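You operate a simulated robot arm through the tools that you are given. There is no shell and no other tool.

Carry out the task below with a simulated robot arm. There is one attempt and no reset: what you move stays moved.

TASK
Swap the stickered fan cover for the clean one.
Fine: old cover on the stand's empty rest; the fan from its stand goes on under the new cover.

Only the result counts: the job must be done as asked and must still hold three seconds after the hand-in. Knocking over, shifting, dropping, spilling or breaking anything else fails it. Lids that push on must go on centred and level and be pressed home; caps that screw on are set level and turned clockwise until they are tight.

THE ROBOT
A 7-joint arm with a three-finger gripper, fixed in place. Base frame: the origin is at the foot of the arm, x ahead of it, y to its left, z up; the work surface is at about z = 0.8. Readings come in m, degrees, newtons and seconds.
With the tool pointing down near the work surface it reaches from about 0.1 to 0.88 m from the base axis. Its first joint turns from -166.0 to 166.0 degrees. Payload 2.94 kg.
Tool frame: the origin (TCP) lies between the finger pads and is the grasp point; the fingertips stand 0.03 m ahead of it; z points along the fingers, y is the line along which they close. The gripper opens to 0.132 m. The gripper's body begins 0.107 m behind the TCP.
Orientation is that of the tool frame in the base frame, as a unit quaternion [x, y, z, w]. With the fingers straight down and closing along the base's y, the tool's x points along the base's -x, its y along +y and its z along -z.

THE INTERFACE
- The arm moves only by the tool step_arm. Its argument "moves" is a list of rows, each an object (a shift or turn left out is 0, a gripper value left out holds the last) with "rotation": the turn, a rotation vector about the base's x, y, z in units of 6 degrees (1.0 is 6 degrees), a list of three; "travel": the shift along the base's x, y, z in units of 20 mm (1.0 is 20 mm), a list of three; "fingers": the closure, from 0 (fully open) to 1 (shut). In form: [{"rotation": [wx, wy, wz], "travel": [tx, ty, tz], "fingers": fingers}, ...]. A call has 1 to 20 rows; each row shifts and turns the commanded pose from where the row before left it. A call with a number of a shift or a turn outside -1 to 1 is refused whole. A row lasts 0.2 s, in which the tool goes at most 0.05 m and 8.6 degrees; a call with a longer step from one row to the next is refused whole, and so is a gripper value outside its range. Where a pose cannot be reached the arm comes as near as it can. A force on the tool above 40 N (or 10 N above the force at the start of the call, whichever is more), or a blocked arm, ends the call early, and 0.2 s more pass. The fingers move at their own pace and stop on an object; they squeeze with about 20 N. The grip force told is the motor's: it shows also when the fingers shut on nothing. Time passes only in rows, and 0.2 s behind the last, so rows that do not move let the fingers close. The reply holds the time, the measured pose of the TCP, the force on the tool along the base axes, the opening and the grip force, in the units named above and with some noise, with the torque about the TCP (base axes, N m) and any sound that the robot's microphone picked up.
- Cameras (640 x 400 px; columns grow to the right, rows downward): "scene" is fixed at [0.2228, 0.494, 1.6354]; the picture's right is [-0.68, -0.73, 0.00], its down [-0.54, 0.51, -0.67] and it looks along [0.49, -0.46, -0.75] (base axes); focal length 331 px, centre (320, 200). "wrist" rides on the gripper at [0.072, 0.003, -0.144] in the tool frame; the picture's right is [-0.04, 1.00, 0.00], its down [-0.88, -0.04, -0.48] and it looks along [-0.48, -0.02, 0.88] (tool axes); focal length 256 px, centre (320, 200). There is no depth. A picture from a camera that has moved, and an enlarged one, comes with that camera's place and axes in the base frame and with its lens. The place of the scene camera against the robot may be out by one fixed shift of up to 0.025 m in any direction.
- get_image(camera): a new picture of that camera. No time passes.
- move_column(by): slides the trunk up (or, below 0, down) by that many m; the arm rides with it, the base frame stays. It gives what a move gives, with no picture.
- inspect(camera, box): a new picture of the part [left, top, right, bottom] of that camera's present view, enlarged. No time passes.
- hand_in(): hands the job in; it is judged then, once.

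Nothing tells you positions but the pictures and the camera data. Unless the task says otherwise, let go and move clear before handing in.

The tools are called as a command line: name --argument value ..., lists and objects as JSON in quotes. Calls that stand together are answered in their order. step_arm: Moves the arm, as the interface text tells. Its arguments: {"type":"object","properties":{"moves":{"type":"array"}},"required":["moves"]} The other tools are called the same way: move_column (by) slides the trunk up or down; get_image (camera) takes a picture; inspect (camera, box) takes an enlarged picture of a part of a camera's view; hand_in () hands the job in.

At the start:

```text
clock: 0.0
tool_pos: [0.6267, -0.0141, 1.2383]
tool_rot: [-0.001, 1.0, -0.001, 0.0]
force: [0.3, 0.6, -0.3]
torque: [-0.05, 0.01, 0.0]
width: 0.132
grasp_force: 0.1
trunk travel left (down, up): [-0.35, 0.19]
```

scene: 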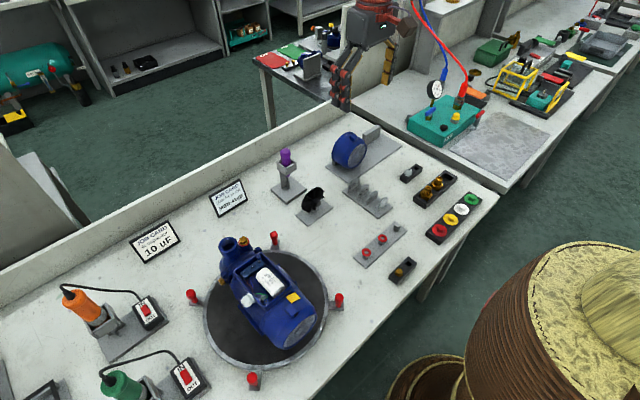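
wrist: 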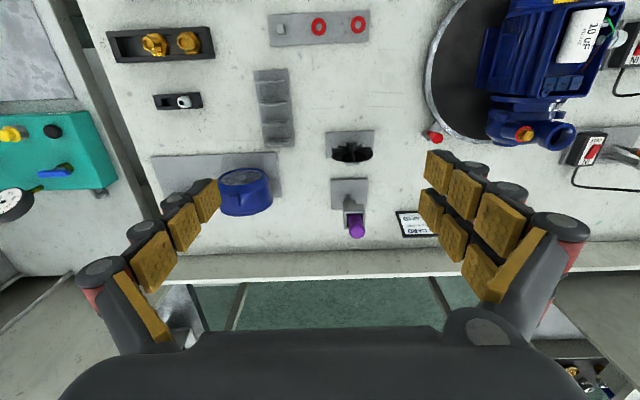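

I see a blue motor-pump on a round turntable, a spare blue cover on a two-rest stand, and a black fan on a small stand. I will look closer before moving.

inspect --camera "scene" --box '[180, 210, 360, 390]'

inspect --camera "scene" --box '[260, 110, 420, 230]'

inspect --camera "wrist" --box '[140, 100, 400, 260]'

inspect --camera "wrist" --box '[400, 0, 640, 160]'

```text
2.22 times, centred on (270, 300) of scene
camera zoom: at [0.2228, 0.494, 1.6354], right [-0.68, -0.73, 0.0], down [-0.54, 0.51, -0.67], along [0.49, -0.46, -0.75], focal length 736 px, centre (431, -22)
```

zoom: 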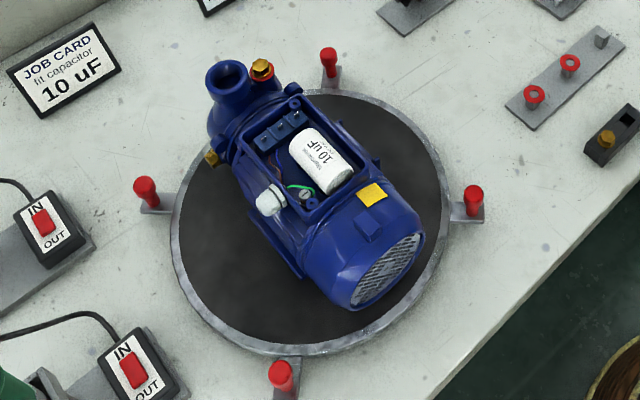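

```text
3.33 times, centred on (340, 170) of scene
camera zoom: at [0.2228, 0.494, 1.6354], right [-0.68, -0.73, 0.0], down [-0.54, 0.51, -0.67], along [0.49, -0.46, -0.75], focal length 1105 px, centre (253, 300)
```

zoom: 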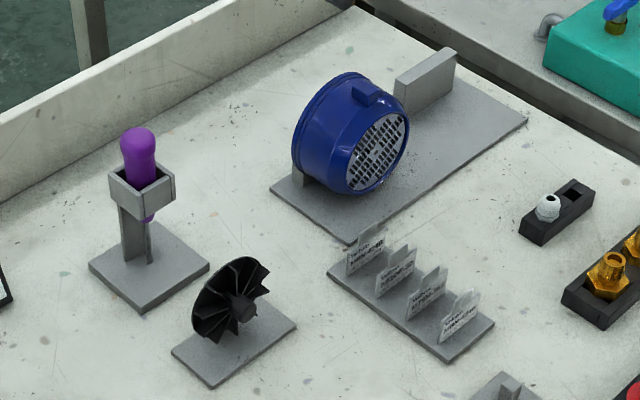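

```text
2.46 times, centred on (270, 180) of wrist
camera zoom: at [0.5558, -0.0102, 1.3812], right [0.04, 1.0, 0.0], down [0.88, -0.04, 0.48], along [0.48, -0.02, -0.88], focal length 630 px, centre (443, 249)
```

zoom: 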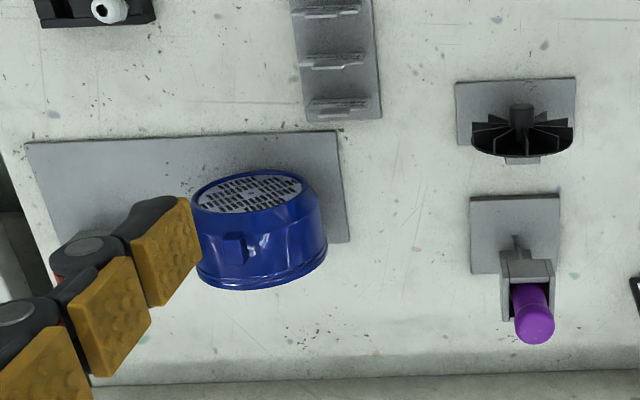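

```text
2.50 times, centred on (520, 80) of wrist
camera zoom: at [0.5558, -0.0102, 1.3812], right [0.04, 1.0, 0.0], down [0.88, -0.04, 0.48], along [0.48, -0.02, -0.88], focal length 640 px, centre (-180, 500)
```

zoom: 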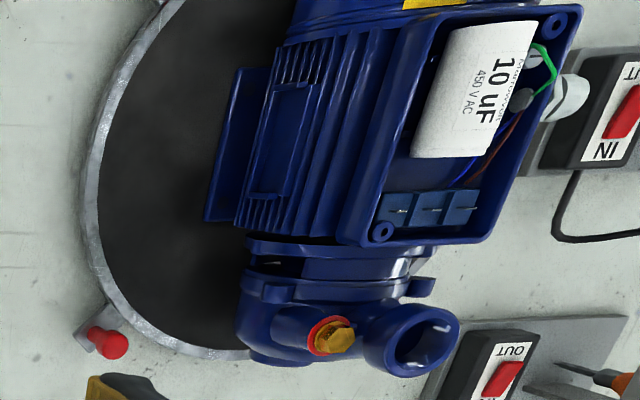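

The stickered cover sits on the motor's near end (facing the robot, about x 0.45, y 0.34). The clean cover is at about (0.84, -0.23), with the empty rest to its right. I'll move above and behind the motor for a better look.

step_arm --moves '[{"travel": [-0.8, 0.98, -0.2]}, {"travel": [-0.8, 0.98, -0.2]}, {"travel": [-0.8, 0.98, -0.2]}, {"travel": [-0.8, 0.98, -0.2]}, {"travel": [-0.8, 0.98, -0.2]}, {"travel": [-0.8, 0.98, -0.2]}, {"travel": [-0.8, 0.98, -0.2]}, {"travel": [-0.8, 0.98, -0.2]}, {"travel": [-0.8, 0.98, -0.2]}, {"travel": [-0.8, 0.98, -0.2]}, {"travel": [-0.8, 0.98, -0.2]}, {"travel": [-0.8, 0.98, -0.2]}, {"travel": [-0.8, 0.98, -0.2]}, {"travel": [-0.8, 0.98, -0.2]}, {"travel": [-0.8, 0.98, -0.2]}, {"travel": [-0.8, 0.98, -0.2]}, {"travel": [-0.8, 0.98, -0.2]}, {"travel": [-0.8, 0.98, -0.2]}]'

get_image --camera "wrist"

get_image --camera "scene"

```text
clock: 3.8
tool_pos: [0.3384, 0.34, 1.1682]
tool_rot: [0.0, 1.0, 0.001, 0.0]
force: [-0.3, 0.1, -0.8]
torque: [-0.02, -0.03, -0.01]
width: 0.132
grasp_force: 0.1
trunk travel left (down, up): [-0.35, 0.19]
```

```text
taken
camera wrist: at [0.2668, 0.3437, 1.3102], right [0.04, 1.0, 0.0], down [0.88, -0.04, 0.48], along [0.48, -0.02, -0.88], focal length 256 px, centre (320, 200)
```

wrist: 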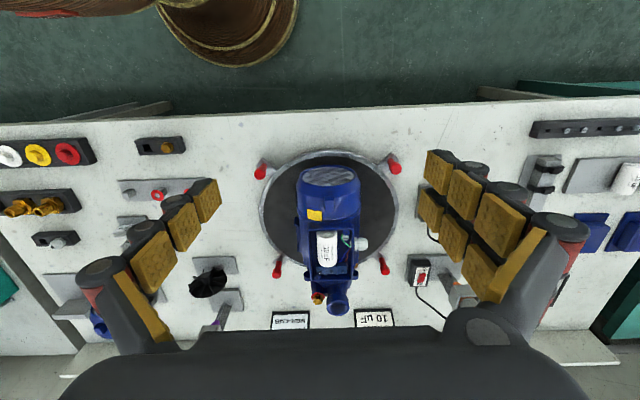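

```text
taken
```

scene: 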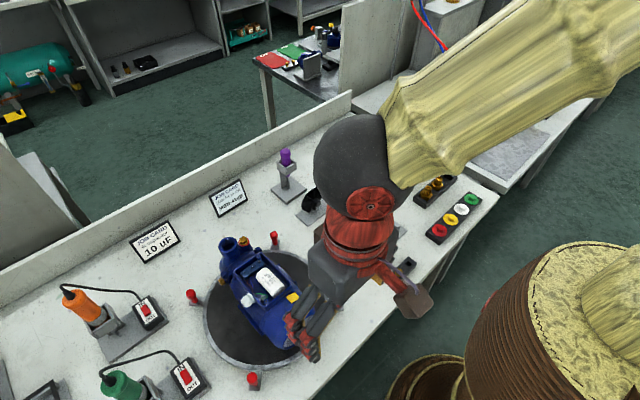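

The motor is now squarely in the wrist view, with its cover end towards the robot. I'll enlarge this view to measure its axis and the cover.

inspect --camera "wrist" --box '[250, 140, 410, 240]'

inspect --camera "wrist" --box '[250, 220, 410, 320]'

inspect --camera "scene" --box '[220, 240, 340, 360]'

```text
4.00 times, centred on (330, 190) of wrist
camera zoom: at [0.2668, 0.3437, 1.3102], right [0.04, 1.0, 0.0], down [0.88, -0.04, 0.48], along [0.48, -0.02, -0.88], focal length 1024 px, centre (280, 240)
```

zoom: 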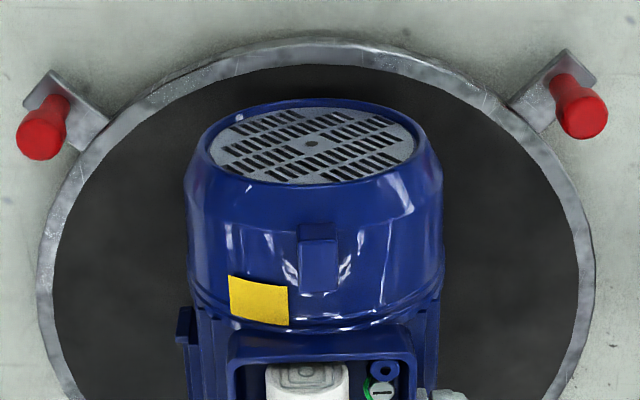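

```text
4.00 times, centred on (330, 270) of wrist
camera zoom: at [0.2668, 0.3437, 1.3102], right [0.04, 1.0, 0.0], down [0.88, -0.04, 0.48], along [0.48, -0.02, -0.88], focal length 1024 px, centre (280, -80)
```

zoom: 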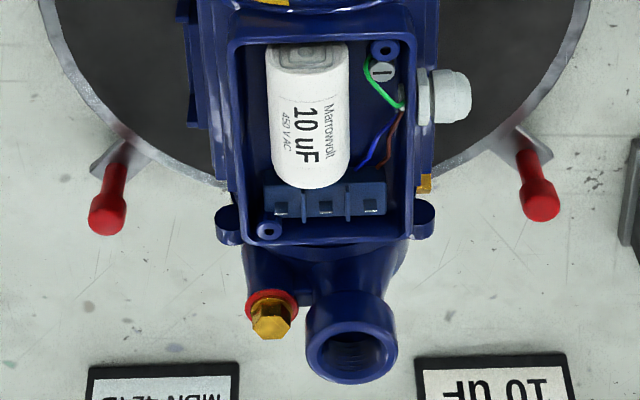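

```text
3.33 times, centred on (280, 300) of scene
camera zoom: at [0.2228, 0.494, 1.6354], right [-0.68, -0.73, 0.0], down [-0.54, 0.51, -0.67], along [0.49, -0.46, -0.75], focal length 1105 px, centre (453, -133)
```

zoom: 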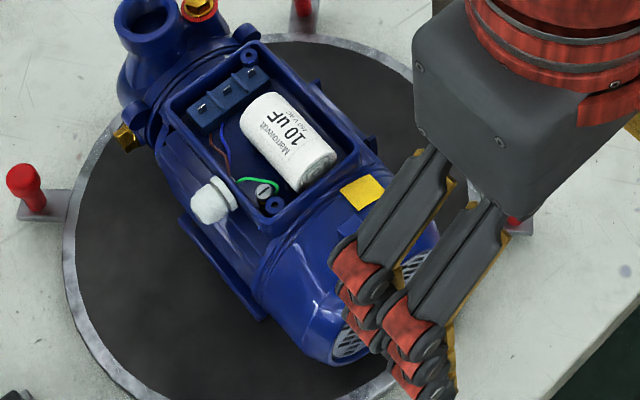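

The motor axis runs nearly along x. I'll lower the arm behind the cover for a second view to triangulate.

step_arm --moves '[{"travel": [-0.5, 0, -1]}, {"travel": [-0.5, 0, -1]}, {"travel": [-0.5, 0, -1]}, {"travel": [-0.5, 0, -1]}, {"travel": [-0.5, 0, -1]}, {"travel": [-0.5, 0, -1]}, {"travel": [0, 0, -1]}, {"travel": [0, 0, -1]}, {"travel": [0, 0, 0]}]'

get_image --camera "wrist"

inspect --camera "wrist" --box '[220, 150, 420, 275]'

```text
clock: 5.8
tool_pos: [0.2784, 0.3393, 1.0064]
tool_rot: [0.0, 1.0, 0.001, 0.0]
force: [-0.3, 0.7, -0.2]
torque: [0.01, 0.02, 0.01]
width: 0.1321
grasp_force: 0.0
trunk travel left (down, up): [-0.35, 0.19]
```

```text
taken
camera wrist: at [0.2074, 0.3425, 1.1496], right [0.04, 1.0, 0.0], down [0.88, -0.04, 0.48], along [0.48, -0.02, -0.88], focal length 256 px, centre (320, 200)
```

wrist: 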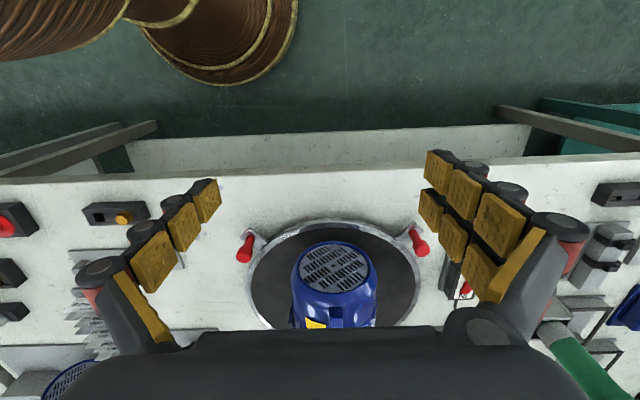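

```text
3.20 times, centred on (320, 212) of wrist
camera zoom: at [0.2074, 0.3425, 1.1496], right [0.04, 1.0, 0.0], down [0.88, -0.04, 0.48], along [0.48, -0.02, -0.88], focal length 819 px, centre (320, 160)
```

zoom: 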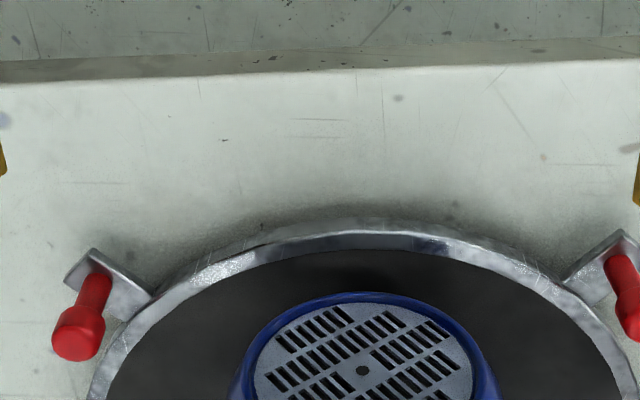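

The grille centre triangulates to about (0.445, 0.350, 0.895), so the axis is roughly 0.095 m above the table. Next I'll look at the stand with the clean cover and the fan.

step_arm --moves '[{"travel": [0, -1, 1]}, {"travel": [0, -1, 1]}, {"travel": [0, -1, 1]}, {"travel": [0, -1, 1]}, {"travel": [0, -1, 1]}, {"travel": [0, -1, 1]}, {"travel": [0, -1, 1]}, {"travel": [0, -1, 1]}, {"travel": [1, -1, 0]}, {"travel": [1, -1, 0]}, {"travel": [1, -1, 0]}, {"travel": [1, -1, 0]}, {"travel": [1, -1, 0]}, {"travel": [1, -1, 0]}, {"travel": [1, -1, 0]}, {"travel": [1, -1, 0]}, {"travel": [1, -1, 0]}, {"travel": [1, -1, 0]}, {"travel": [1, -1, 0]}, {"travel": [1, -1, 0]}]'

get_image --camera "wrist"

```text
clock: 10.0
tool_pos: [0.5198, -0.0603, 1.1658]
tool_rot: [0.0, 1.0, 0.0, -0.001]
force: [1.3, 0.2, -0.1]
torque: [0.05, 0.03, 0.0]
width: 0.132
grasp_force: 0.0
trunk travel left (down, up): [-0.35, 0.19]
```

```text
taken
camera wrist: at [0.4498, -0.0572, 1.3084], right [0.04, 1.0, 0.0], down [0.88, -0.04, 0.48], along [0.47, -0.02, -0.88], focal length 256 px, centre (320, 200)
```

wrist: 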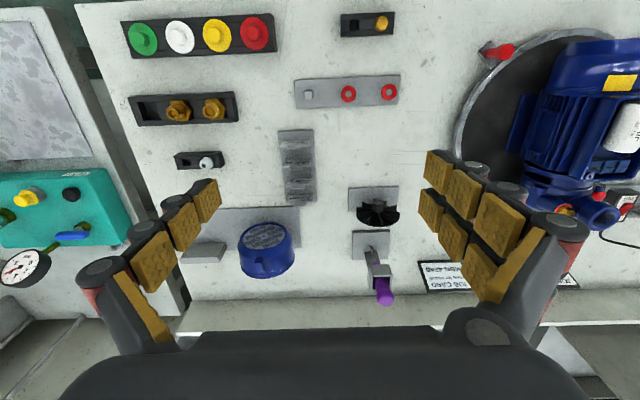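

The stand, clean cover and fan are all visible from here. I'll enlarge each to measure.

inspect --camera "wrist" --box '[170, 190, 330, 290]'

inspect --camera "wrist" --box '[320, 170, 420, 232]'

```text
4.00 times, centred on (250, 240) of wrist
camera zoom: at [0.4498, -0.0572, 1.3084], right [0.04, 1.0, 0.0], down [0.88, -0.04, 0.48], along [0.47, -0.02, -0.88], focal length 1024 px, centre (600, 40)
```

zoom: 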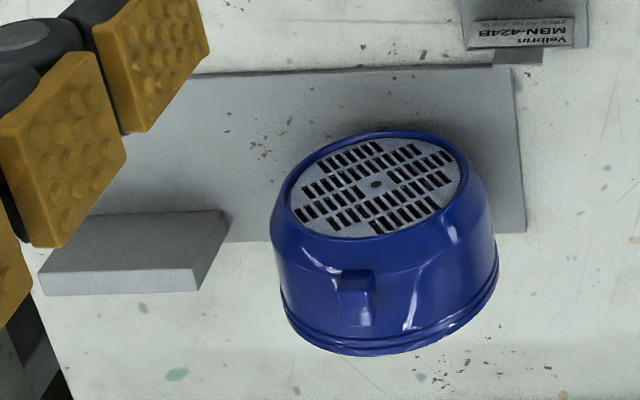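

```text
6.40 times, centred on (370, 201) of wrist
camera zoom: at [0.4498, -0.0572, 1.3084], right [0.04, 1.0, 0.0], down [0.88, -0.04, 0.48], along [0.47, -0.02, -0.88], focal length 1638 px, centre (0, 194)
```

zoom: 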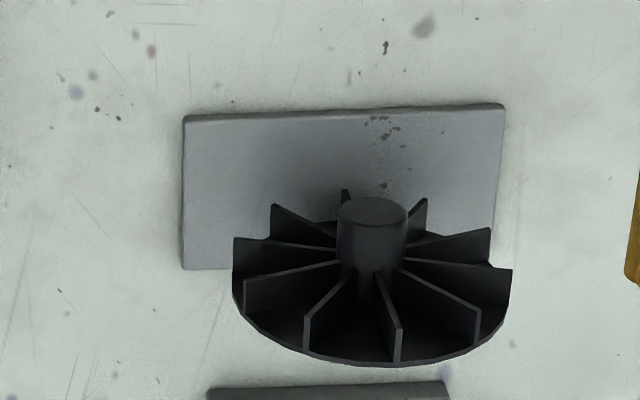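

I need a clearer look at the empty rest's shape, so I'll move over there and lower.

step_arm --moves '[{"travel": [0.3, -1, 0]}, {"travel": [0.3, -1, 0]}, {"travel": [0.3, -1, 0]}, {"travel": [0.3, -1, 0]}, {"travel": [0.3, -1, 0]}, {"travel": [0.3, -1, 0]}, {"travel": [0.3, -1, 0]}, {"travel": [0.3, -1, 0]}, {"travel": [0.3, -1, 0]}, {"travel": [0.3, -1, 0]}, {"travel": [0.3, -1, 0]}, {"travel": [0.3, -1, 0]}, {"travel": [0.3, -1, 0]}, {"travel": [0, 0, 0]}]'

get_image --camera "wrist"

inspect --camera "wrist" --box '[230, 180, 420, 300]'

inspect --camera "scene" --box '[320, 110, 420, 220]'

```text
clock: 13.0
tool_pos: [0.5955, -0.3216, 1.164]
tool_rot: [-0.001, 1.0, 0.0, 0.001]
force: [0.0, 0.4, -1.1]
torque: [0.01, 0.0, 0.01]
width: 0.1318
grasp_force: 0.1
trunk travel left (down, up): [-0.35, 0.19]
```

```text
taken
camera wrist: at [0.5244, -0.3182, 1.3074], right [0.04, 1.0, 0.0], down [0.88, -0.04, 0.48], along [0.48, -0.02, -0.88], focal length 256 px, centre (320, 200)
```

wrist: 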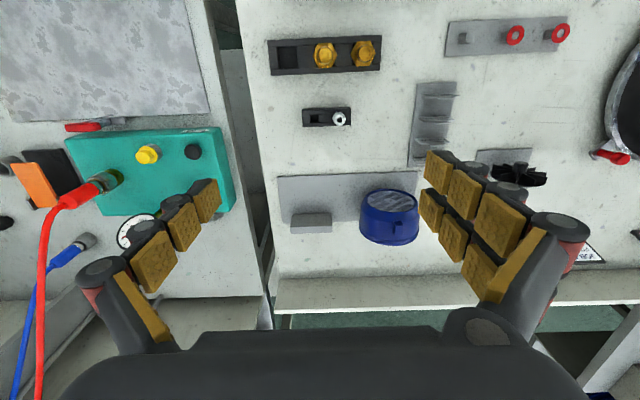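

```text
3.33 times, centred on (325, 240) of wrist
camera zoom: at [0.5244, -0.3182, 1.3074], right [0.04, 1.0, 0.0], down [0.88, -0.04, 0.48], along [0.48, -0.02, -0.88], focal length 853 px, centre (303, 67)
```

zoom: 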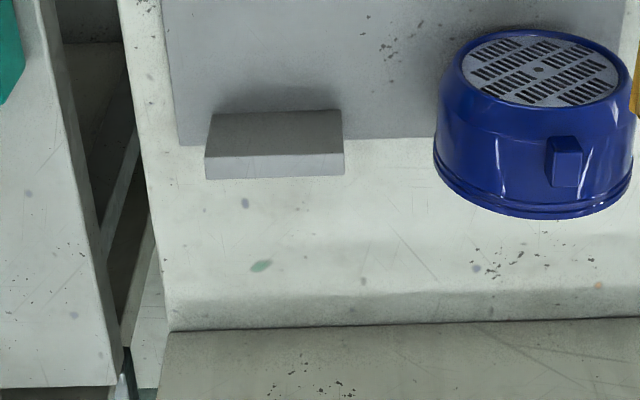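

```text
3.64 times, centred on (370, 165) of scene
camera zoom: at [0.2228, 0.494, 1.6354], right [-0.68, -0.73, 0.0], down [-0.54, 0.51, -0.67], along [0.49, -0.46, -0.75], focal length 1205 px, centre (138, 327)
```

zoom: 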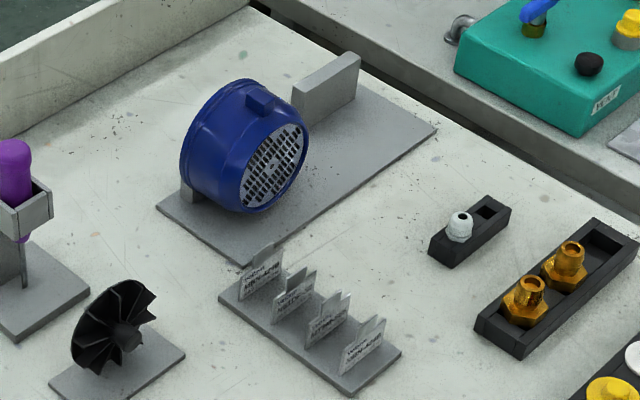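

The clean cover's grille centre comes out around (0.772, -0.190, 0.866). I'll tilt the hand to look more horizontally at the rests to understand how a cover sits there.

step_arm --moves '[{"rotation": [0, -1, 0], "travel": [0.2, -0.2, -0.8]}, {"rotation": [0, -1, 0], "travel": [0.2, -0.2, -0.8]}, {"rotation": [0, -1, 0], "travel": [0.2, -0.2, -0.8]}, {"rotation": [0, -1, 0], "travel": [0.2, -0.2, -0.8]}, {"rotation": [0, -1, 0], "travel": [0.2, -0.2, -0.8]}, {"rotation": [0, -1, 0], "travel": [0.2, -0.2, -0.8]}, {"travel": [0, -0.2, -0.8]}, {"travel": [0, -0.2, -0.8]}, {"travel": [0, -0.2, -0.8]}, {"travel": [0, -0.2, -0.8]}, {"travel": [0, -0.2, -0.8]}, {"travel": [0, 0, 0]}]'

get_image --camera "wrist"

inspect --camera "wrist" --box '[220, 100, 460, 250]'

```text
clock: 15.6
tool_pos: [0.6204, -0.3646, 0.9902]
tool_rot: [0.0, 0.951, -0.001, 0.309]
force: [-0.4, 0.1, 0.6]
torque: [0.02, 0.01, 0.03]
width: 0.1319
grasp_force: 0.0
trunk travel left (down, up): [-0.35, 0.19]
```

```text
taken
camera wrist: at [0.479, -0.3621, 1.0626], right [0.03, 1.0, 0.03], down [0.43, -0.04, 0.9], along [0.9, -0.02, -0.43], focal length 256 px, centre (320, 200)
```

wrist: 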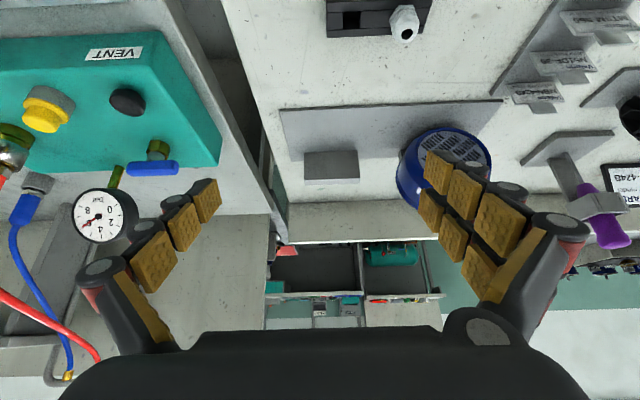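

```text
2.67 times, centred on (340, 175) of wrist
camera zoom: at [0.479, -0.3621, 1.0626], right [0.03, 1.0, 0.03], down [0.43, -0.04, 0.9], along [0.9, -0.02, -0.43], focal length 683 px, centre (267, 267)
```

zoom: 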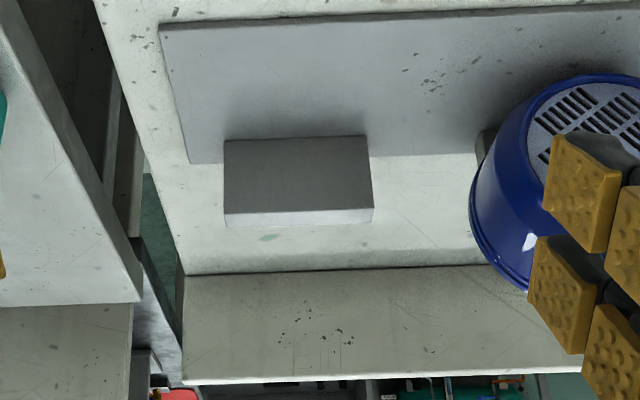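

I'll enlarge the area around the occupied rest and then shift sideways to see it unobstructed.

step_arm --moves '[{"travel": [0, 1, 0]}, {"travel": [0, 1, 0]}, {"travel": [0, 1, 0]}, {"travel": [0, 1, 0]}, {"travel": [0, 1, 0]}, {"travel": [0, 0, 0]}]'

inspect --camera "wrist" --box '[220, 100, 460, 250]'

inspect --camera "wrist" --box '[280, 120, 400, 195]'

```text
clock: 17.0
tool_pos: [0.62, -0.2632, 0.9914]
tool_rot: [-0.001, 0.951, 0.0, 0.309]
force: [-0.3, -0.4, -0.1]
torque: [0.02, 0.0, -0.05]
width: 0.1318
grasp_force: 0.0
trunk travel left (down, up): [-0.35, 0.19]
```

```text
2.67 times, centred on (340, 175) of wrist
camera zoom: at [0.4788, -0.2611, 1.0643], right [0.03, 1.0, 0.02], down [0.43, -0.04, 0.9], along [0.9, -0.02, -0.43], focal length 683 px, centre (267, 267)
```

zoom: 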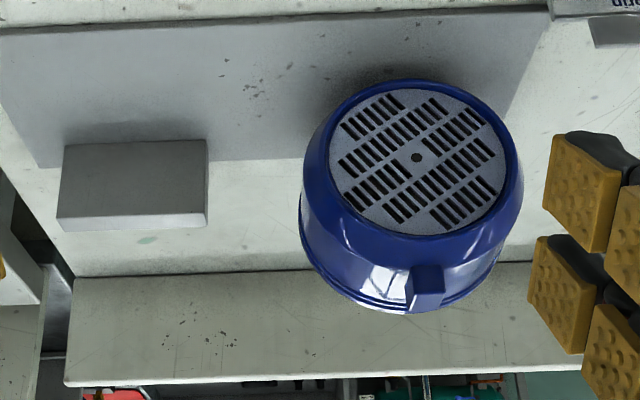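

```text
5.33 times, centred on (340, 158) of wrist
camera zoom: at [0.4788, -0.2611, 1.0643], right [0.03, 1.0, 0.02], down [0.43, -0.04, 0.9], along [0.9, -0.02, -0.43], focal length 1365 px, centre (213, 427)
```

zoom: 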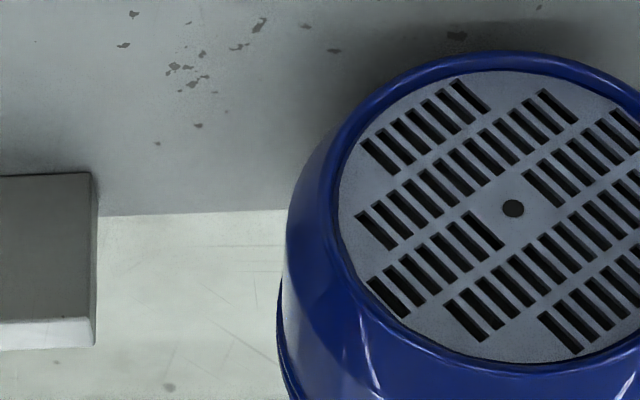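

Covers evidently stand mouth-first against the upright plate of each rest, with the rest spacing about 0.16 m in y. Next I'll get a close look at the fan in the same tilted view.

step_arm --moves '[{"travel": [0, 1, 0.3]}, {"travel": [0, 1, 0.3]}, {"travel": [0, 1, 0]}, {"travel": [0, 1, 0]}, {"travel": [0, 1, 0]}, {"travel": [0, 1, 0]}, {"travel": [0, 1, 0]}, {"travel": [0, 1, 0]}, {"travel": [0, 1, 0]}, {"travel": [0, 1, 0]}, {"travel": [0, 1, 0]}, {"travel": [0, 1, 0]}, {"travel": [0, 1, 0]}, {"travel": [0, 1, 0]}, {"travel": [0, 0, 0]}]'

get_image --camera "wrist"

inspect --camera "wrist" --box '[240, 110, 400, 210]'

```text
clock: 20.2
tool_pos: [0.6202, 0.0166, 1.0021]
tool_rot: [-0.001, 0.951, 0.001, 0.308]
force: [-0.3, 0.8, 0.0]
torque: [0.0, 0.0, 0.01]
width: 0.1323
grasp_force: 0.1
trunk travel left (down, up): [-0.35, 0.19]
```

```text
taken
camera wrist: at [0.4785, 0.0202, 1.0759], right [0.03, 1.0, 0.02], down [0.43, -0.04, 0.9], along [0.9, -0.02, -0.43], focal length 256 px, centre (320, 200)
```

wrist: 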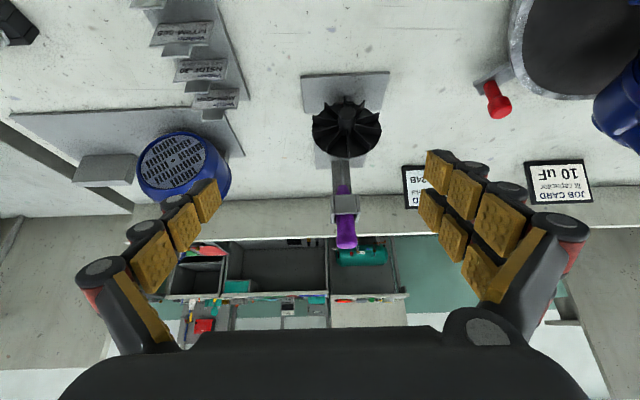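

```text
4.00 times, centred on (320, 160) of wrist
camera zoom: at [0.4785, 0.0202, 1.0759], right [0.03, 1.0, 0.02], down [0.43, -0.04, 0.9], along [0.9, -0.02, -0.43], focal length 1024 px, centre (320, 360)
```

zoom: 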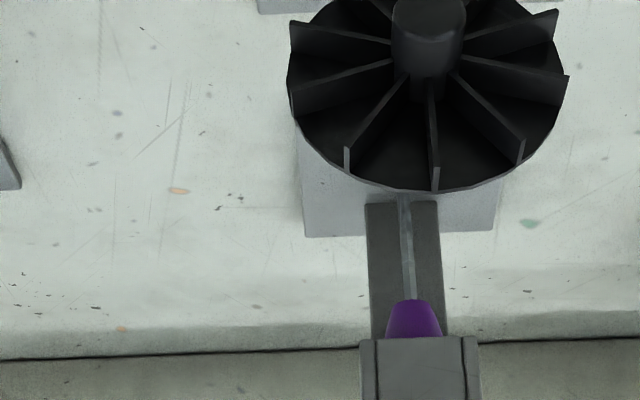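

The fan stands with its hub towards the robot. One more enlargement centred on it.

inspect --camera "wrist" --box '[290, 65, 400, 170]'

inspect --camera "wrist" --box '[0, 80, 250, 230]'

```text
3.81 times, centred on (345, 118) of wrist
camera zoom: at [0.4785, 0.0202, 1.0759], right [0.03, 1.0, 0.02], down [0.43, -0.04, 0.9], along [0.9, -0.02, -0.43], focal length 975 px, centre (225, 514)
```

zoom: 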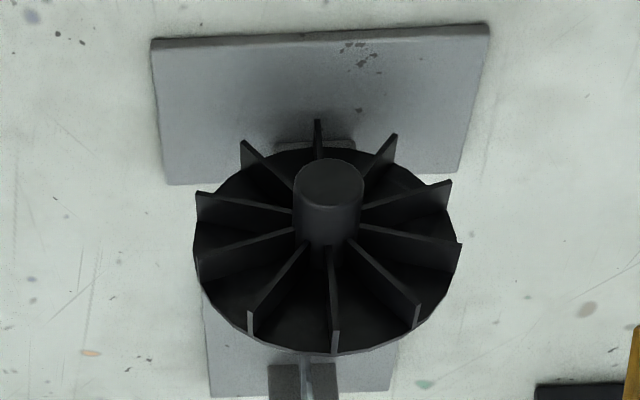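

```text
2.56 times, centred on (125, 155) of wrist
camera zoom: at [0.4785, 0.0202, 1.0759], right [0.03, 1.0, 0.02], down [0.43, -0.04, 0.9], along [0.9, -0.02, -0.43], focal length 655 px, centre (819, 315)
```

zoom: 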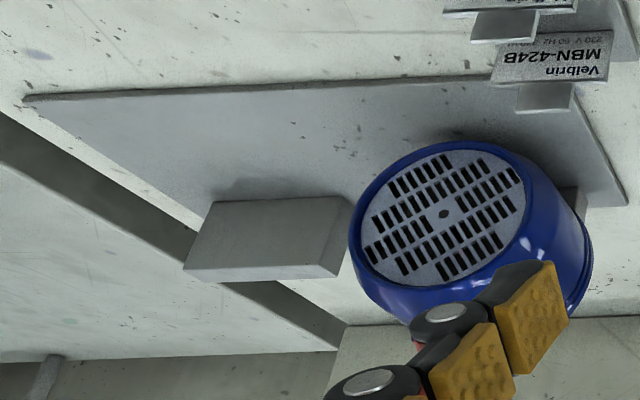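

Fan hub front is at about (0.706, 0.050, 0.854), and the hub protrudes about 18 mm ahead of the blades, so I can grip the hub. Now I'll return above the motor to measure its yaw.

step_arm --moves '[{"rotation": [0, 1, 0], "travel": [-0.5, 0, 1]}, {"rotation": [0, 1, 0], "travel": [-0.5, 0, 1]}, {"rotation": [0, 1, 0], "travel": [-0.5, 0, 1]}, {"rotation": [0, 1, 0], "travel": [-0.5, 0, 1]}, {"rotation": [0, 1, 0], "travel": [-0.5, 0.5, 1]}, {"rotation": [0, 1, 0], "travel": [-0.5, 1, 1]}, {"travel": [-0.5, 1, 1]}, {"travel": [-0.5, 1, 1]}, {"travel": [-0.5, 1, 1]}, {"travel": [-0.5, 1, 0]}, {"travel": [-0.5, 1, 0]}, {"travel": [-0.5, 1, 0]}, {"travel": [-0.5, 1, 0]}, {"travel": [-0.5, 1, 0]}, {"travel": [-0.5, 1, 0]}, {"travel": [-0.5, 1, 0]}, {"travel": [-0.5, 1, 0]}, {"travel": [-0.5, 1, 0]}, {"travel": [-0.5, 1, 0]}, {"travel": [0, 1, 0]}]'

step_arm --moves '[{"travel": [0, 0.9, 0]}, {"travel": [0, 0.9, 0]}, {"travel": [0, 0, 0]}]'

get_image --camera "wrist"

inspect --camera "wrist" --box '[220, 130, 430, 265]'

```text
clock: 21.3
tool_pos: [0.5441, 0.0234, 1.0183]
tool_rot: [-0.002, 0.996, 0.01, 0.093]
force: [1.7, 0.6, 1.1]
torque: [-0.01, 0.13, -0.03]
width: 0.1316
grasp_force: 0.0
out of reach, approached as far as the arm can: row 2, 3
trunk travel left (down, up): [-0.35, 0.19]
stopped in row 5: the force on the tool passed its limit at 45 N (the readings are from after the stop); the commanded pose is now the measured one
```

```text
clock: 22.1
tool_pos: [0.5457, 0.0593, 1.0208]
tool_rot: [0.0, 0.995, 0.011, 0.095]
force: [0.1, -1.0, -0.5]
torque: [0.0, -0.02, -0.02]
width: 0.1318
grasp_force: 0.0
trunk travel left (down, up): [-0.35, 0.19]
```

```text
taken
camera wrist: at [0.4483, 0.0588, 1.1468], right [0.04, 1.0, 0.03], down [0.77, -0.05, 0.63], along [0.63, 0.0, -0.77], focal length 256 px, centre (320, 200)
```

wrist: 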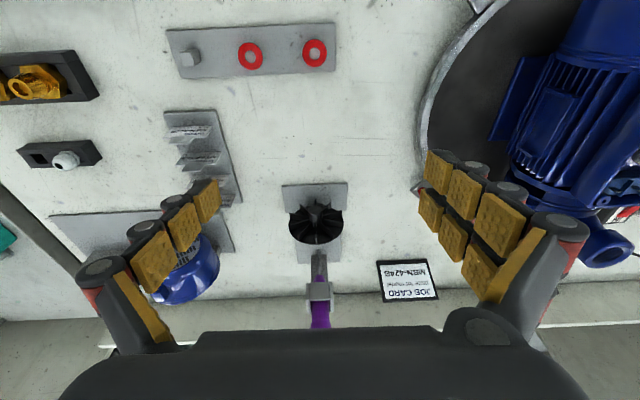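

```text
2.96 times, centred on (325, 198) of wrist
camera zoom: at [0.4483, 0.0588, 1.1468], right [0.04, 1.0, 0.03], down [0.77, -0.05, 0.63], along [0.63, 0.0, -0.77], focal length 758 px, centre (305, 207)
```

zoom: 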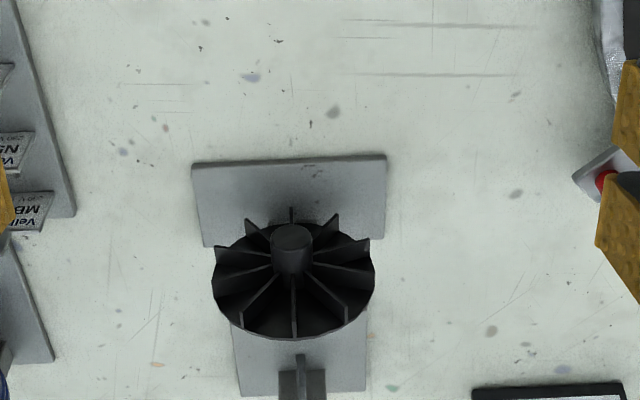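

The force stop came from a reach limit while untilting in free air; the fan stand and everything else looks undisturbed. I'll straighten the tool first, then go above the motor.

step_arm --moves '[{"rotation": [-0.07, 0.605, 0]}, {"rotation": [-0.07, 0.605, 0]}, {"rotation": [-0.07, 0.605, 0]}, {"travel": [0, 0, 0.8]}, {"travel": [0, 0, 0.8]}, {"travel": [0, 0, 0.8]}, {"travel": [0, 0, 0.8]}, {"travel": [0, 0, 0.8]}, {"travel": [0, 0, 0.8]}, {"travel": [0, 0, 0.8]}, {"travel": [0, 0, 0.8]}, {"travel": [-0.4, 0.9, 0.8]}, {"travel": [-0.4, 0.9, 0.8]}, {"travel": [-0.4, 0.9, 0.8]}, {"travel": [-0.4, 0.9, 0]}, {"travel": [-0.4, 0.9, 0]}, {"travel": [-0.4, 0.9, 0]}, {"travel": [-0.4, 0.9, 0]}, {"travel": [-0.4, 0.9, 0]}]'

step_arm --moves '[{"travel": [-0.4, 0.9, 0]}, {"travel": [-0.4, 0.9, 0]}, {"travel": [-0.4, 0.9, 0]}, {"travel": [-0.4, 0.9, 0]}, {"travel": [-0.4, 0.9, 0]}, {"travel": [-0.4, 0.9, 0]}, {"travel": [-0.4, 0.9, 0]}, {"travel": [-0.4, 0.9, 0]}, {"travel": [0, 0, 0]}]'

get_image --camera "wrist"

inspect --camera "wrist" --box '[230, 100, 430, 225]'

inspect --camera "wrist" --box '[230, 170, 430, 295]'

```text
clock: 26.1
tool_pos: [0.4809, 0.2041, 1.1966]
tool_rot: [-0.002, 1.0, -0.001, 0.0]
force: [0.5, 0.1, -0.4]
torque: [0.0, -0.01, -0.01]
width: 0.1318
grasp_force: 0.0
trunk travel left (down, up): [-0.35, 0.19]
```

```text
clock: 28.1
tool_pos: [0.4175, 0.3458, 1.1952]
tool_rot: [-0.001, 1.0, -0.001, 0.0]
force: [-0.1, 0.0, 0.8]
torque: [0.03, -0.02, 0.0]
width: 0.1319
grasp_force: 0.1
trunk travel left (down, up): [-0.35, 0.19]
```

```text
taken
camera wrist: at [0.3461, 0.35, 1.3383], right [0.04, 1.0, 0.0], down [0.88, -0.04, 0.48], along [0.47, -0.02, -0.88], focal length 256 px, centre (320, 200)
```

wrist: 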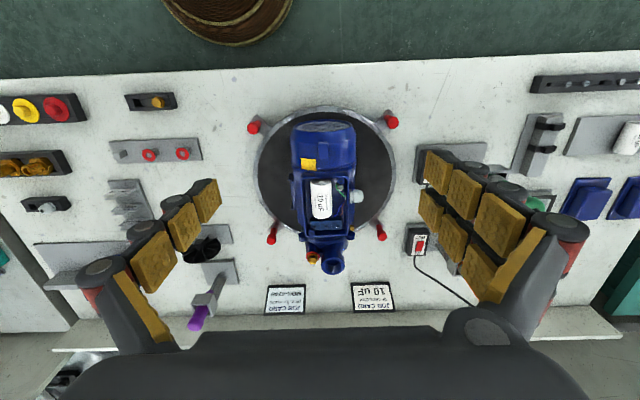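

```text
3.20 times, centred on (330, 162) of wrist
camera zoom: at [0.3461, 0.35, 1.3383], right [0.04, 1.0, 0.0], down [0.88, -0.04, 0.48], along [0.47, -0.02, -0.88], focal length 819 px, centre (288, 320)
```

zoom: 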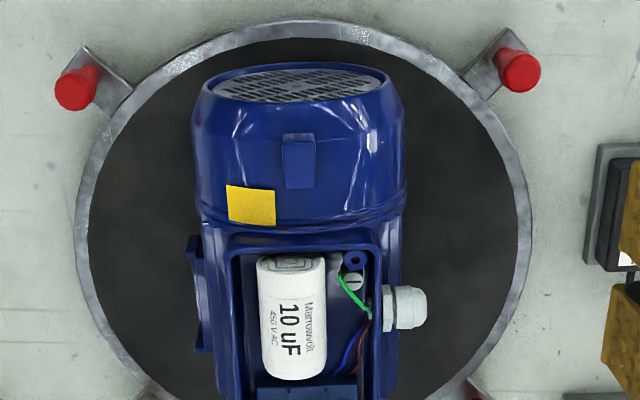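

```text
3.20 times, centred on (330, 232) of wrist
camera zoom: at [0.3461, 0.35, 1.3383], right [0.04, 1.0, 0.0], down [0.88, -0.04, 0.48], along [0.47, -0.02, -0.88], focal length 819 px, centre (288, 96)
```

zoom: 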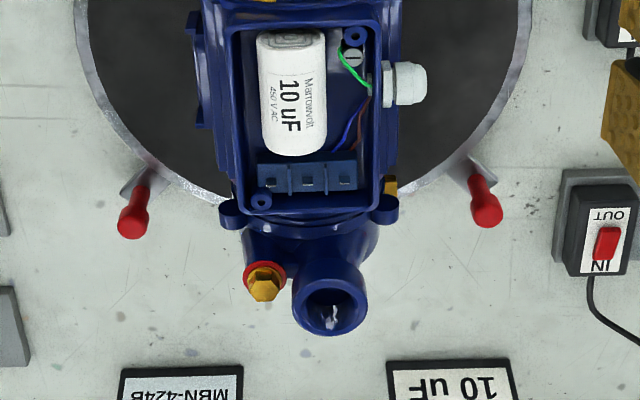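

I'll enlarge the terminal box and motor body to pin down the yaw.

inspect --camera "wrist" --box '[270, 160, 370, 222]'

inspect --camera "wrist" --box '[270, 215, 370, 277]'

inspect --camera "wrist" --box '[275, 110, 375, 172]'

```text
6.40 times, centred on (320, 191) of wrist
camera zoom: at [0.3461, 0.35, 1.3383], right [0.04, 1.0, 0.0], down [0.88, -0.04, 0.48], along [0.47, -0.02, -0.88], focal length 1638 px, centre (320, 258)
```

zoom: 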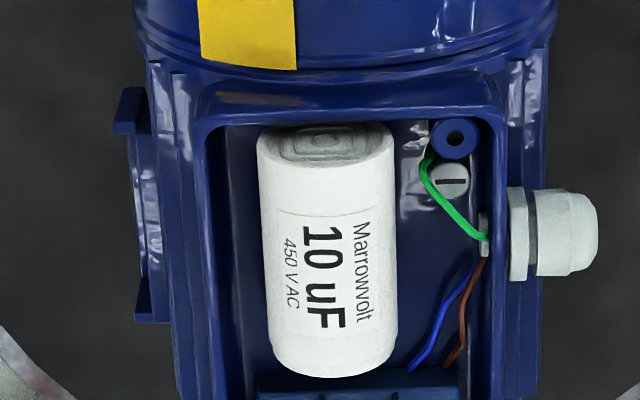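

```text
6.40 times, centred on (320, 246) of wrist
camera zoom: at [0.3461, 0.35, 1.3383], right [0.04, 1.0, 0.0], down [0.88, -0.04, 0.48], along [0.47, -0.02, -0.88], focal length 1638 px, centre (320, -94)
```

zoom: 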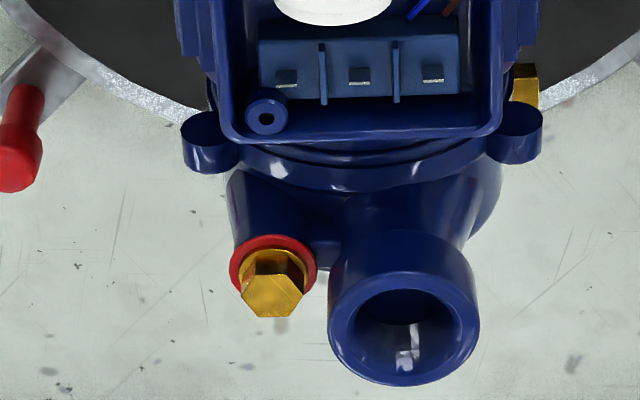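

```text
6.40 times, centred on (325, 141) of wrist
camera zoom: at [0.3461, 0.35, 1.3383], right [0.04, 1.0, 0.0], down [0.88, -0.04, 0.48], along [0.47, -0.02, -0.88], focal length 1638 px, centre (288, 578)
```

zoom: 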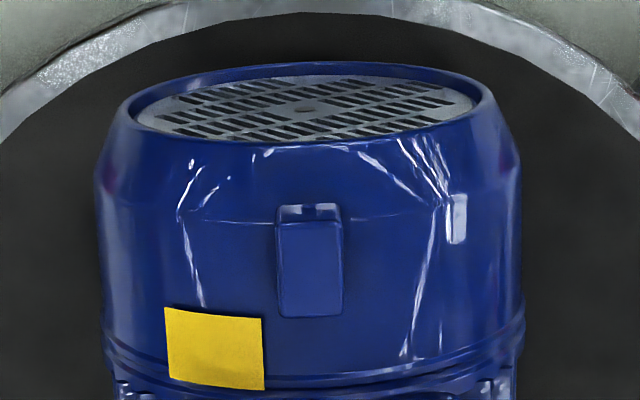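

The cover's cylindrical section runs roughly x 0.458–0.50 with a diameter of about 0.115, centred at y 0.351 and z 0.895; yaw is close to zero. I'll descend with open fingers straddling it.

step_arm --moves '[{"travel": [0.6, 0.26, 0]}, {"travel": [0.6, 0, -1]}, {"travel": [0.6, 0, -1]}, {"travel": [0.6, 0, -1]}, {"travel": [0.6, 0, -1]}, {"travel": [0, 0, -1]}, {"travel": [0, 0, -1]}, {"travel": [0, 0, -1]}, {"travel": [0, 0, -1]}, {"travel": [0, 0, 0]}]'

get_image --camera "scene"

get_image --camera "wrist"

```text
clock: 30.3
tool_pos: [0.4772, 0.3521, 1.0362]
tool_rot: [-0.002, 1.0, -0.001, 0.0]
force: [-0.3, 0.4, 0.4]
torque: [0.04, -0.02, 0.0]
width: 0.1323
grasp_force: 0.0
trunk travel left (down, up): [-0.35, 0.19]
```

```text
taken
```

scene: 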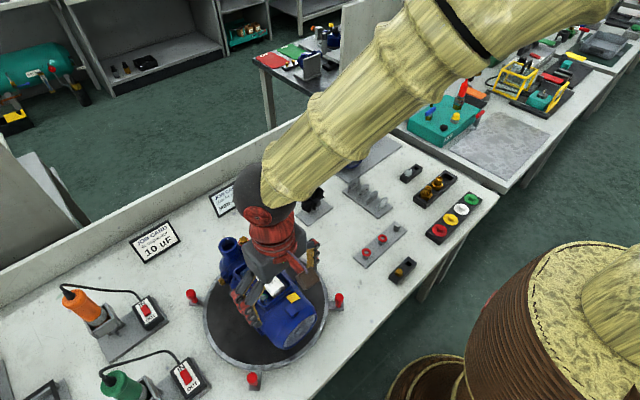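

```text
taken
camera wrist: at [0.4068, 0.3552, 1.1793], right [0.04, 1.0, 0.0], down [0.88, -0.04, 0.48], along [0.47, -0.02, -0.88], focal length 256 px, centre (320, 200)
```

wrist: 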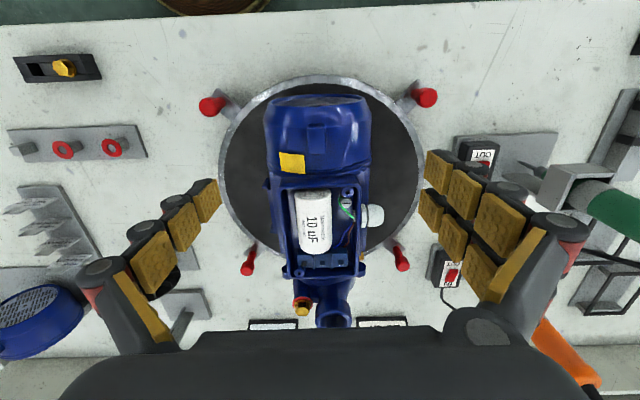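

Fingers are centred about the motor in y. Descending the remaining 0.14 m to the cover axis.

step_arm --moves '[{"travel": [0, -0.05, -1]}, {"travel": [0, 0, -1]}, {"travel": [0, 0, -1]}, {"travel": [0, 0, -1]}, {"travel": [0, 0, -1]}, {"travel": [0, 0, -1]}, {"travel": [0, 0, -1]}, {"travel": [0, 0, 0]}]'

get_image --camera "wrist"

inspect --camera "scene" --box '[200, 220, 360, 380]'

```text
clock: 32.1
tool_pos: [0.4769, 0.352, 0.8977]
tool_rot: [-0.002, 1.0, 0.001, 0.0]
force: [0.7, -0.9, 0.8]
torque: [-0.01, -0.04, -0.02]
width: 0.1321
grasp_force: 0.1
trunk travel left (down, up): [-0.35, 0.19]
```

```text
taken
camera wrist: at [0.4061, 0.3545, 1.0399], right [0.04, 1.0, 0.0], down [0.88, -0.04, 0.48], along [0.48, -0.02, -0.88], focal length 256 px, centre (320, 200)
```

wrist: 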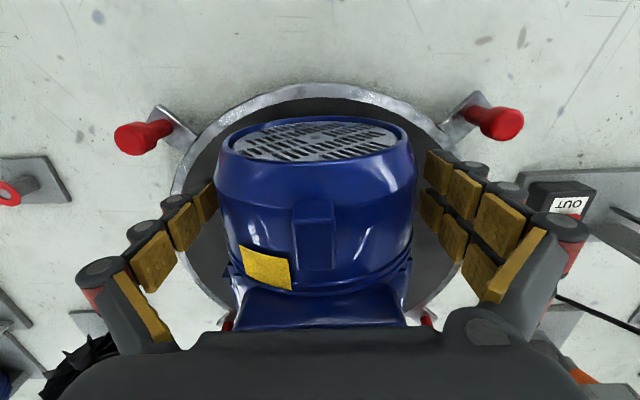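

```text
2.50 times, centred on (280, 300) of scene
camera zoom: at [0.2228, 0.494, 1.6354], right [-0.68, -0.73, 0.0], down [-0.54, 0.51, -0.67], along [0.49, -0.46, -0.75], focal length 828 px, centre (420, -50)
```

zoom: 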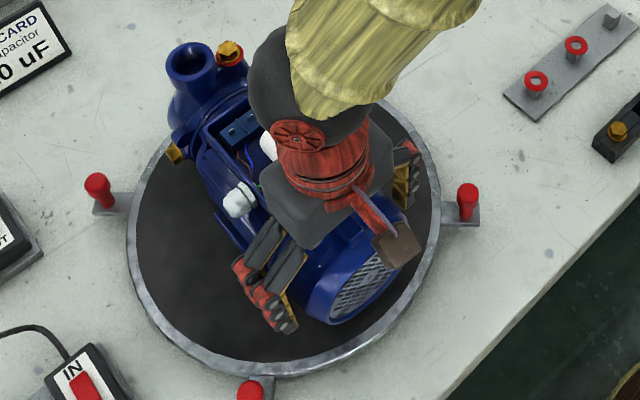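

The cover centre is at y≈0.350, so I'll nudge 2 mm and close the fingers on it.

step_arm --moves '[{"travel": [0.05, -0.08, -0.1]}, {"fingers": 0.15}, {"fingers": 1.0}, {"fingers": 1.0}, {"fingers": 1.0}, {"fingers": 1.0}]'

get_image --camera "wrist"

```text
clock: 33.5
tool_pos: [0.4793, 0.3503, 0.8954]
tool_rot: [-0.001, 1.0, 0.001, 0.0]
force: [-0.5, 1.0, 3.2]
torque: [0.08, 0.02, 0.07]
width: 0.1172
grasp_force: 19.8
trunk travel left (down, up): [-0.35, 0.19]
```

```text
taken
camera wrist: at [0.407, 0.3529, 1.0384], right [0.04, 1.0, 0.0], down [0.88, -0.04, 0.48], along [0.48, -0.02, -0.88], focal length 256 px, centre (320, 200)
```

wrist: 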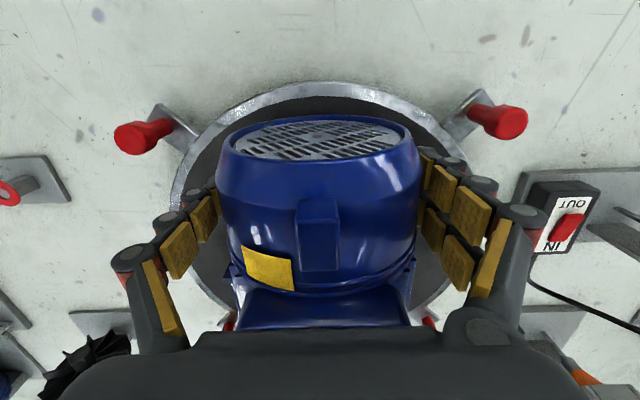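

Firm grip at 0.117 m width with little side load. Now I'll pull straight back along −x slowly.

step_arm --moves '[{"travel": [-0.2, 0, 0]}, {"travel": [-0.2, 0, 0]}, {"travel": [-0.2, 0, 0]}, {"travel": [-0.2, 0, 0]}, {"travel": [0, 0, 0]}]'

get_image --camera "wrist"

```text
clock: 34.7
tool_pos: [0.4622, 0.3496, 0.8952]
tool_rot: [-0.002, 1.0, -0.002, 0.0]
force: [0.5, 1.1, 0.3]
torque: [0.01, -0.02, -0.01]
width: 0.1172
grasp_force: 20.0
trunk travel left (down, up): [-0.35, 0.19]
```

```text
taken
camera wrist: at [0.3906, 0.3521, 1.0376], right [0.04, 1.0, 0.0], down [0.88, -0.03, 0.47], along [0.47, -0.02, -0.88], focal length 256 px, centre (320, 200)
```

wrist: 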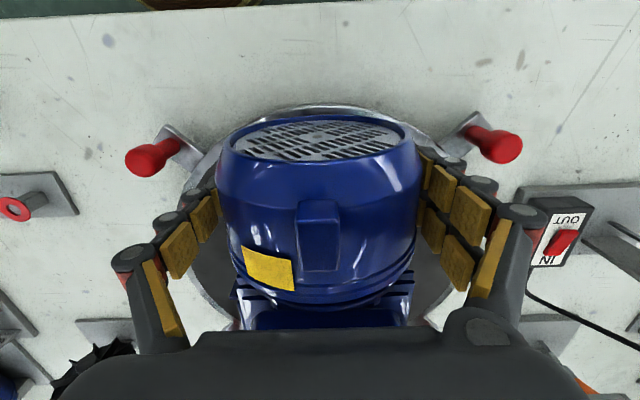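

The cover slides out with the hand and almost no resistance. I'll continue back until well clear, then raise it.

step_arm --moves '[{"travel": [-0.4, 0, 0]}, {"travel": [-0.4, 0, 0]}, {"travel": [-0.4, 0, 0]}, {"travel": [-0.4, 0, 0]}, {"travel": [-0.4, 0, 0]}, {"travel": [-0.4, 0, 0]}, {"travel": [-0.4, 0, 0]}, {"travel": [-0.4, 0, 0]}, {"travel": [-0.4, 0, 0]}, {"travel": [-0.4, 0, 0]}, {"travel": [-0.4, 0, 0]}, {"travel": [-0.4, 0, 0]}, {"travel": [0, 0, 0.5]}, {"travel": [0, 0, 0.5]}, {"travel": [0, 0, 0.5]}, {"travel": [0, 0, 0.5]}, {"travel": [0, 0, 0.5]}, {"travel": [0, 0, 0.5]}]'

get_image --camera "wrist"

get_image --camera "scene"

inspect --camera "scene" --box '[200, 220, 360, 380]'

```text
clock: 38.5
tool_pos: [0.3656, 0.3505, 0.955]
tool_rot: [-0.002, 1.0, -0.001, -0.001]
force: [0.3, 0.2, -2.7]
torque: [-0.03, -0.04, -0.01]
width: 0.117
grasp_force: 19.8
trunk travel left (down, up): [-0.35, 0.19]
```

```text
taken
camera wrist: at [0.2952, 0.3532, 1.0982], right [0.04, 1.0, 0.0], down [0.88, -0.04, 0.48], along [0.48, -0.02, -0.88], focal length 256 px, centre (320, 200)
```

wrist: 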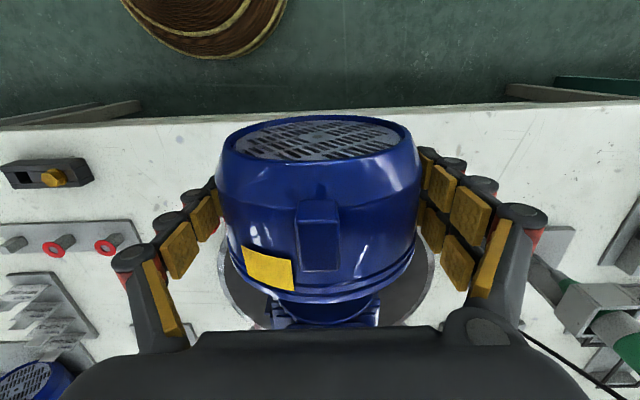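

```text
taken
```

scene: 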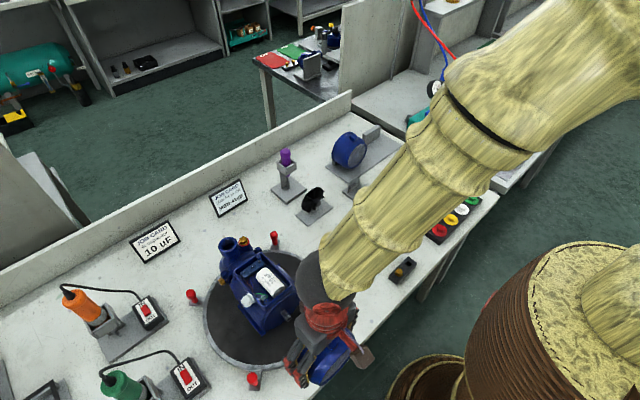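

```text
2.50 times, centred on (280, 300) of scene
camera zoom: at [0.2228, 0.494, 1.6354], right [-0.68, -0.73, 0.0], down [-0.54, 0.51, -0.67], along [0.49, -0.46, -0.75], focal length 828 px, centre (420, -50)
```

zoom: 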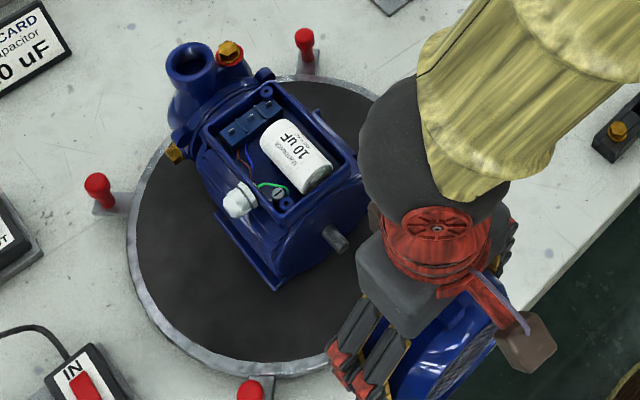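

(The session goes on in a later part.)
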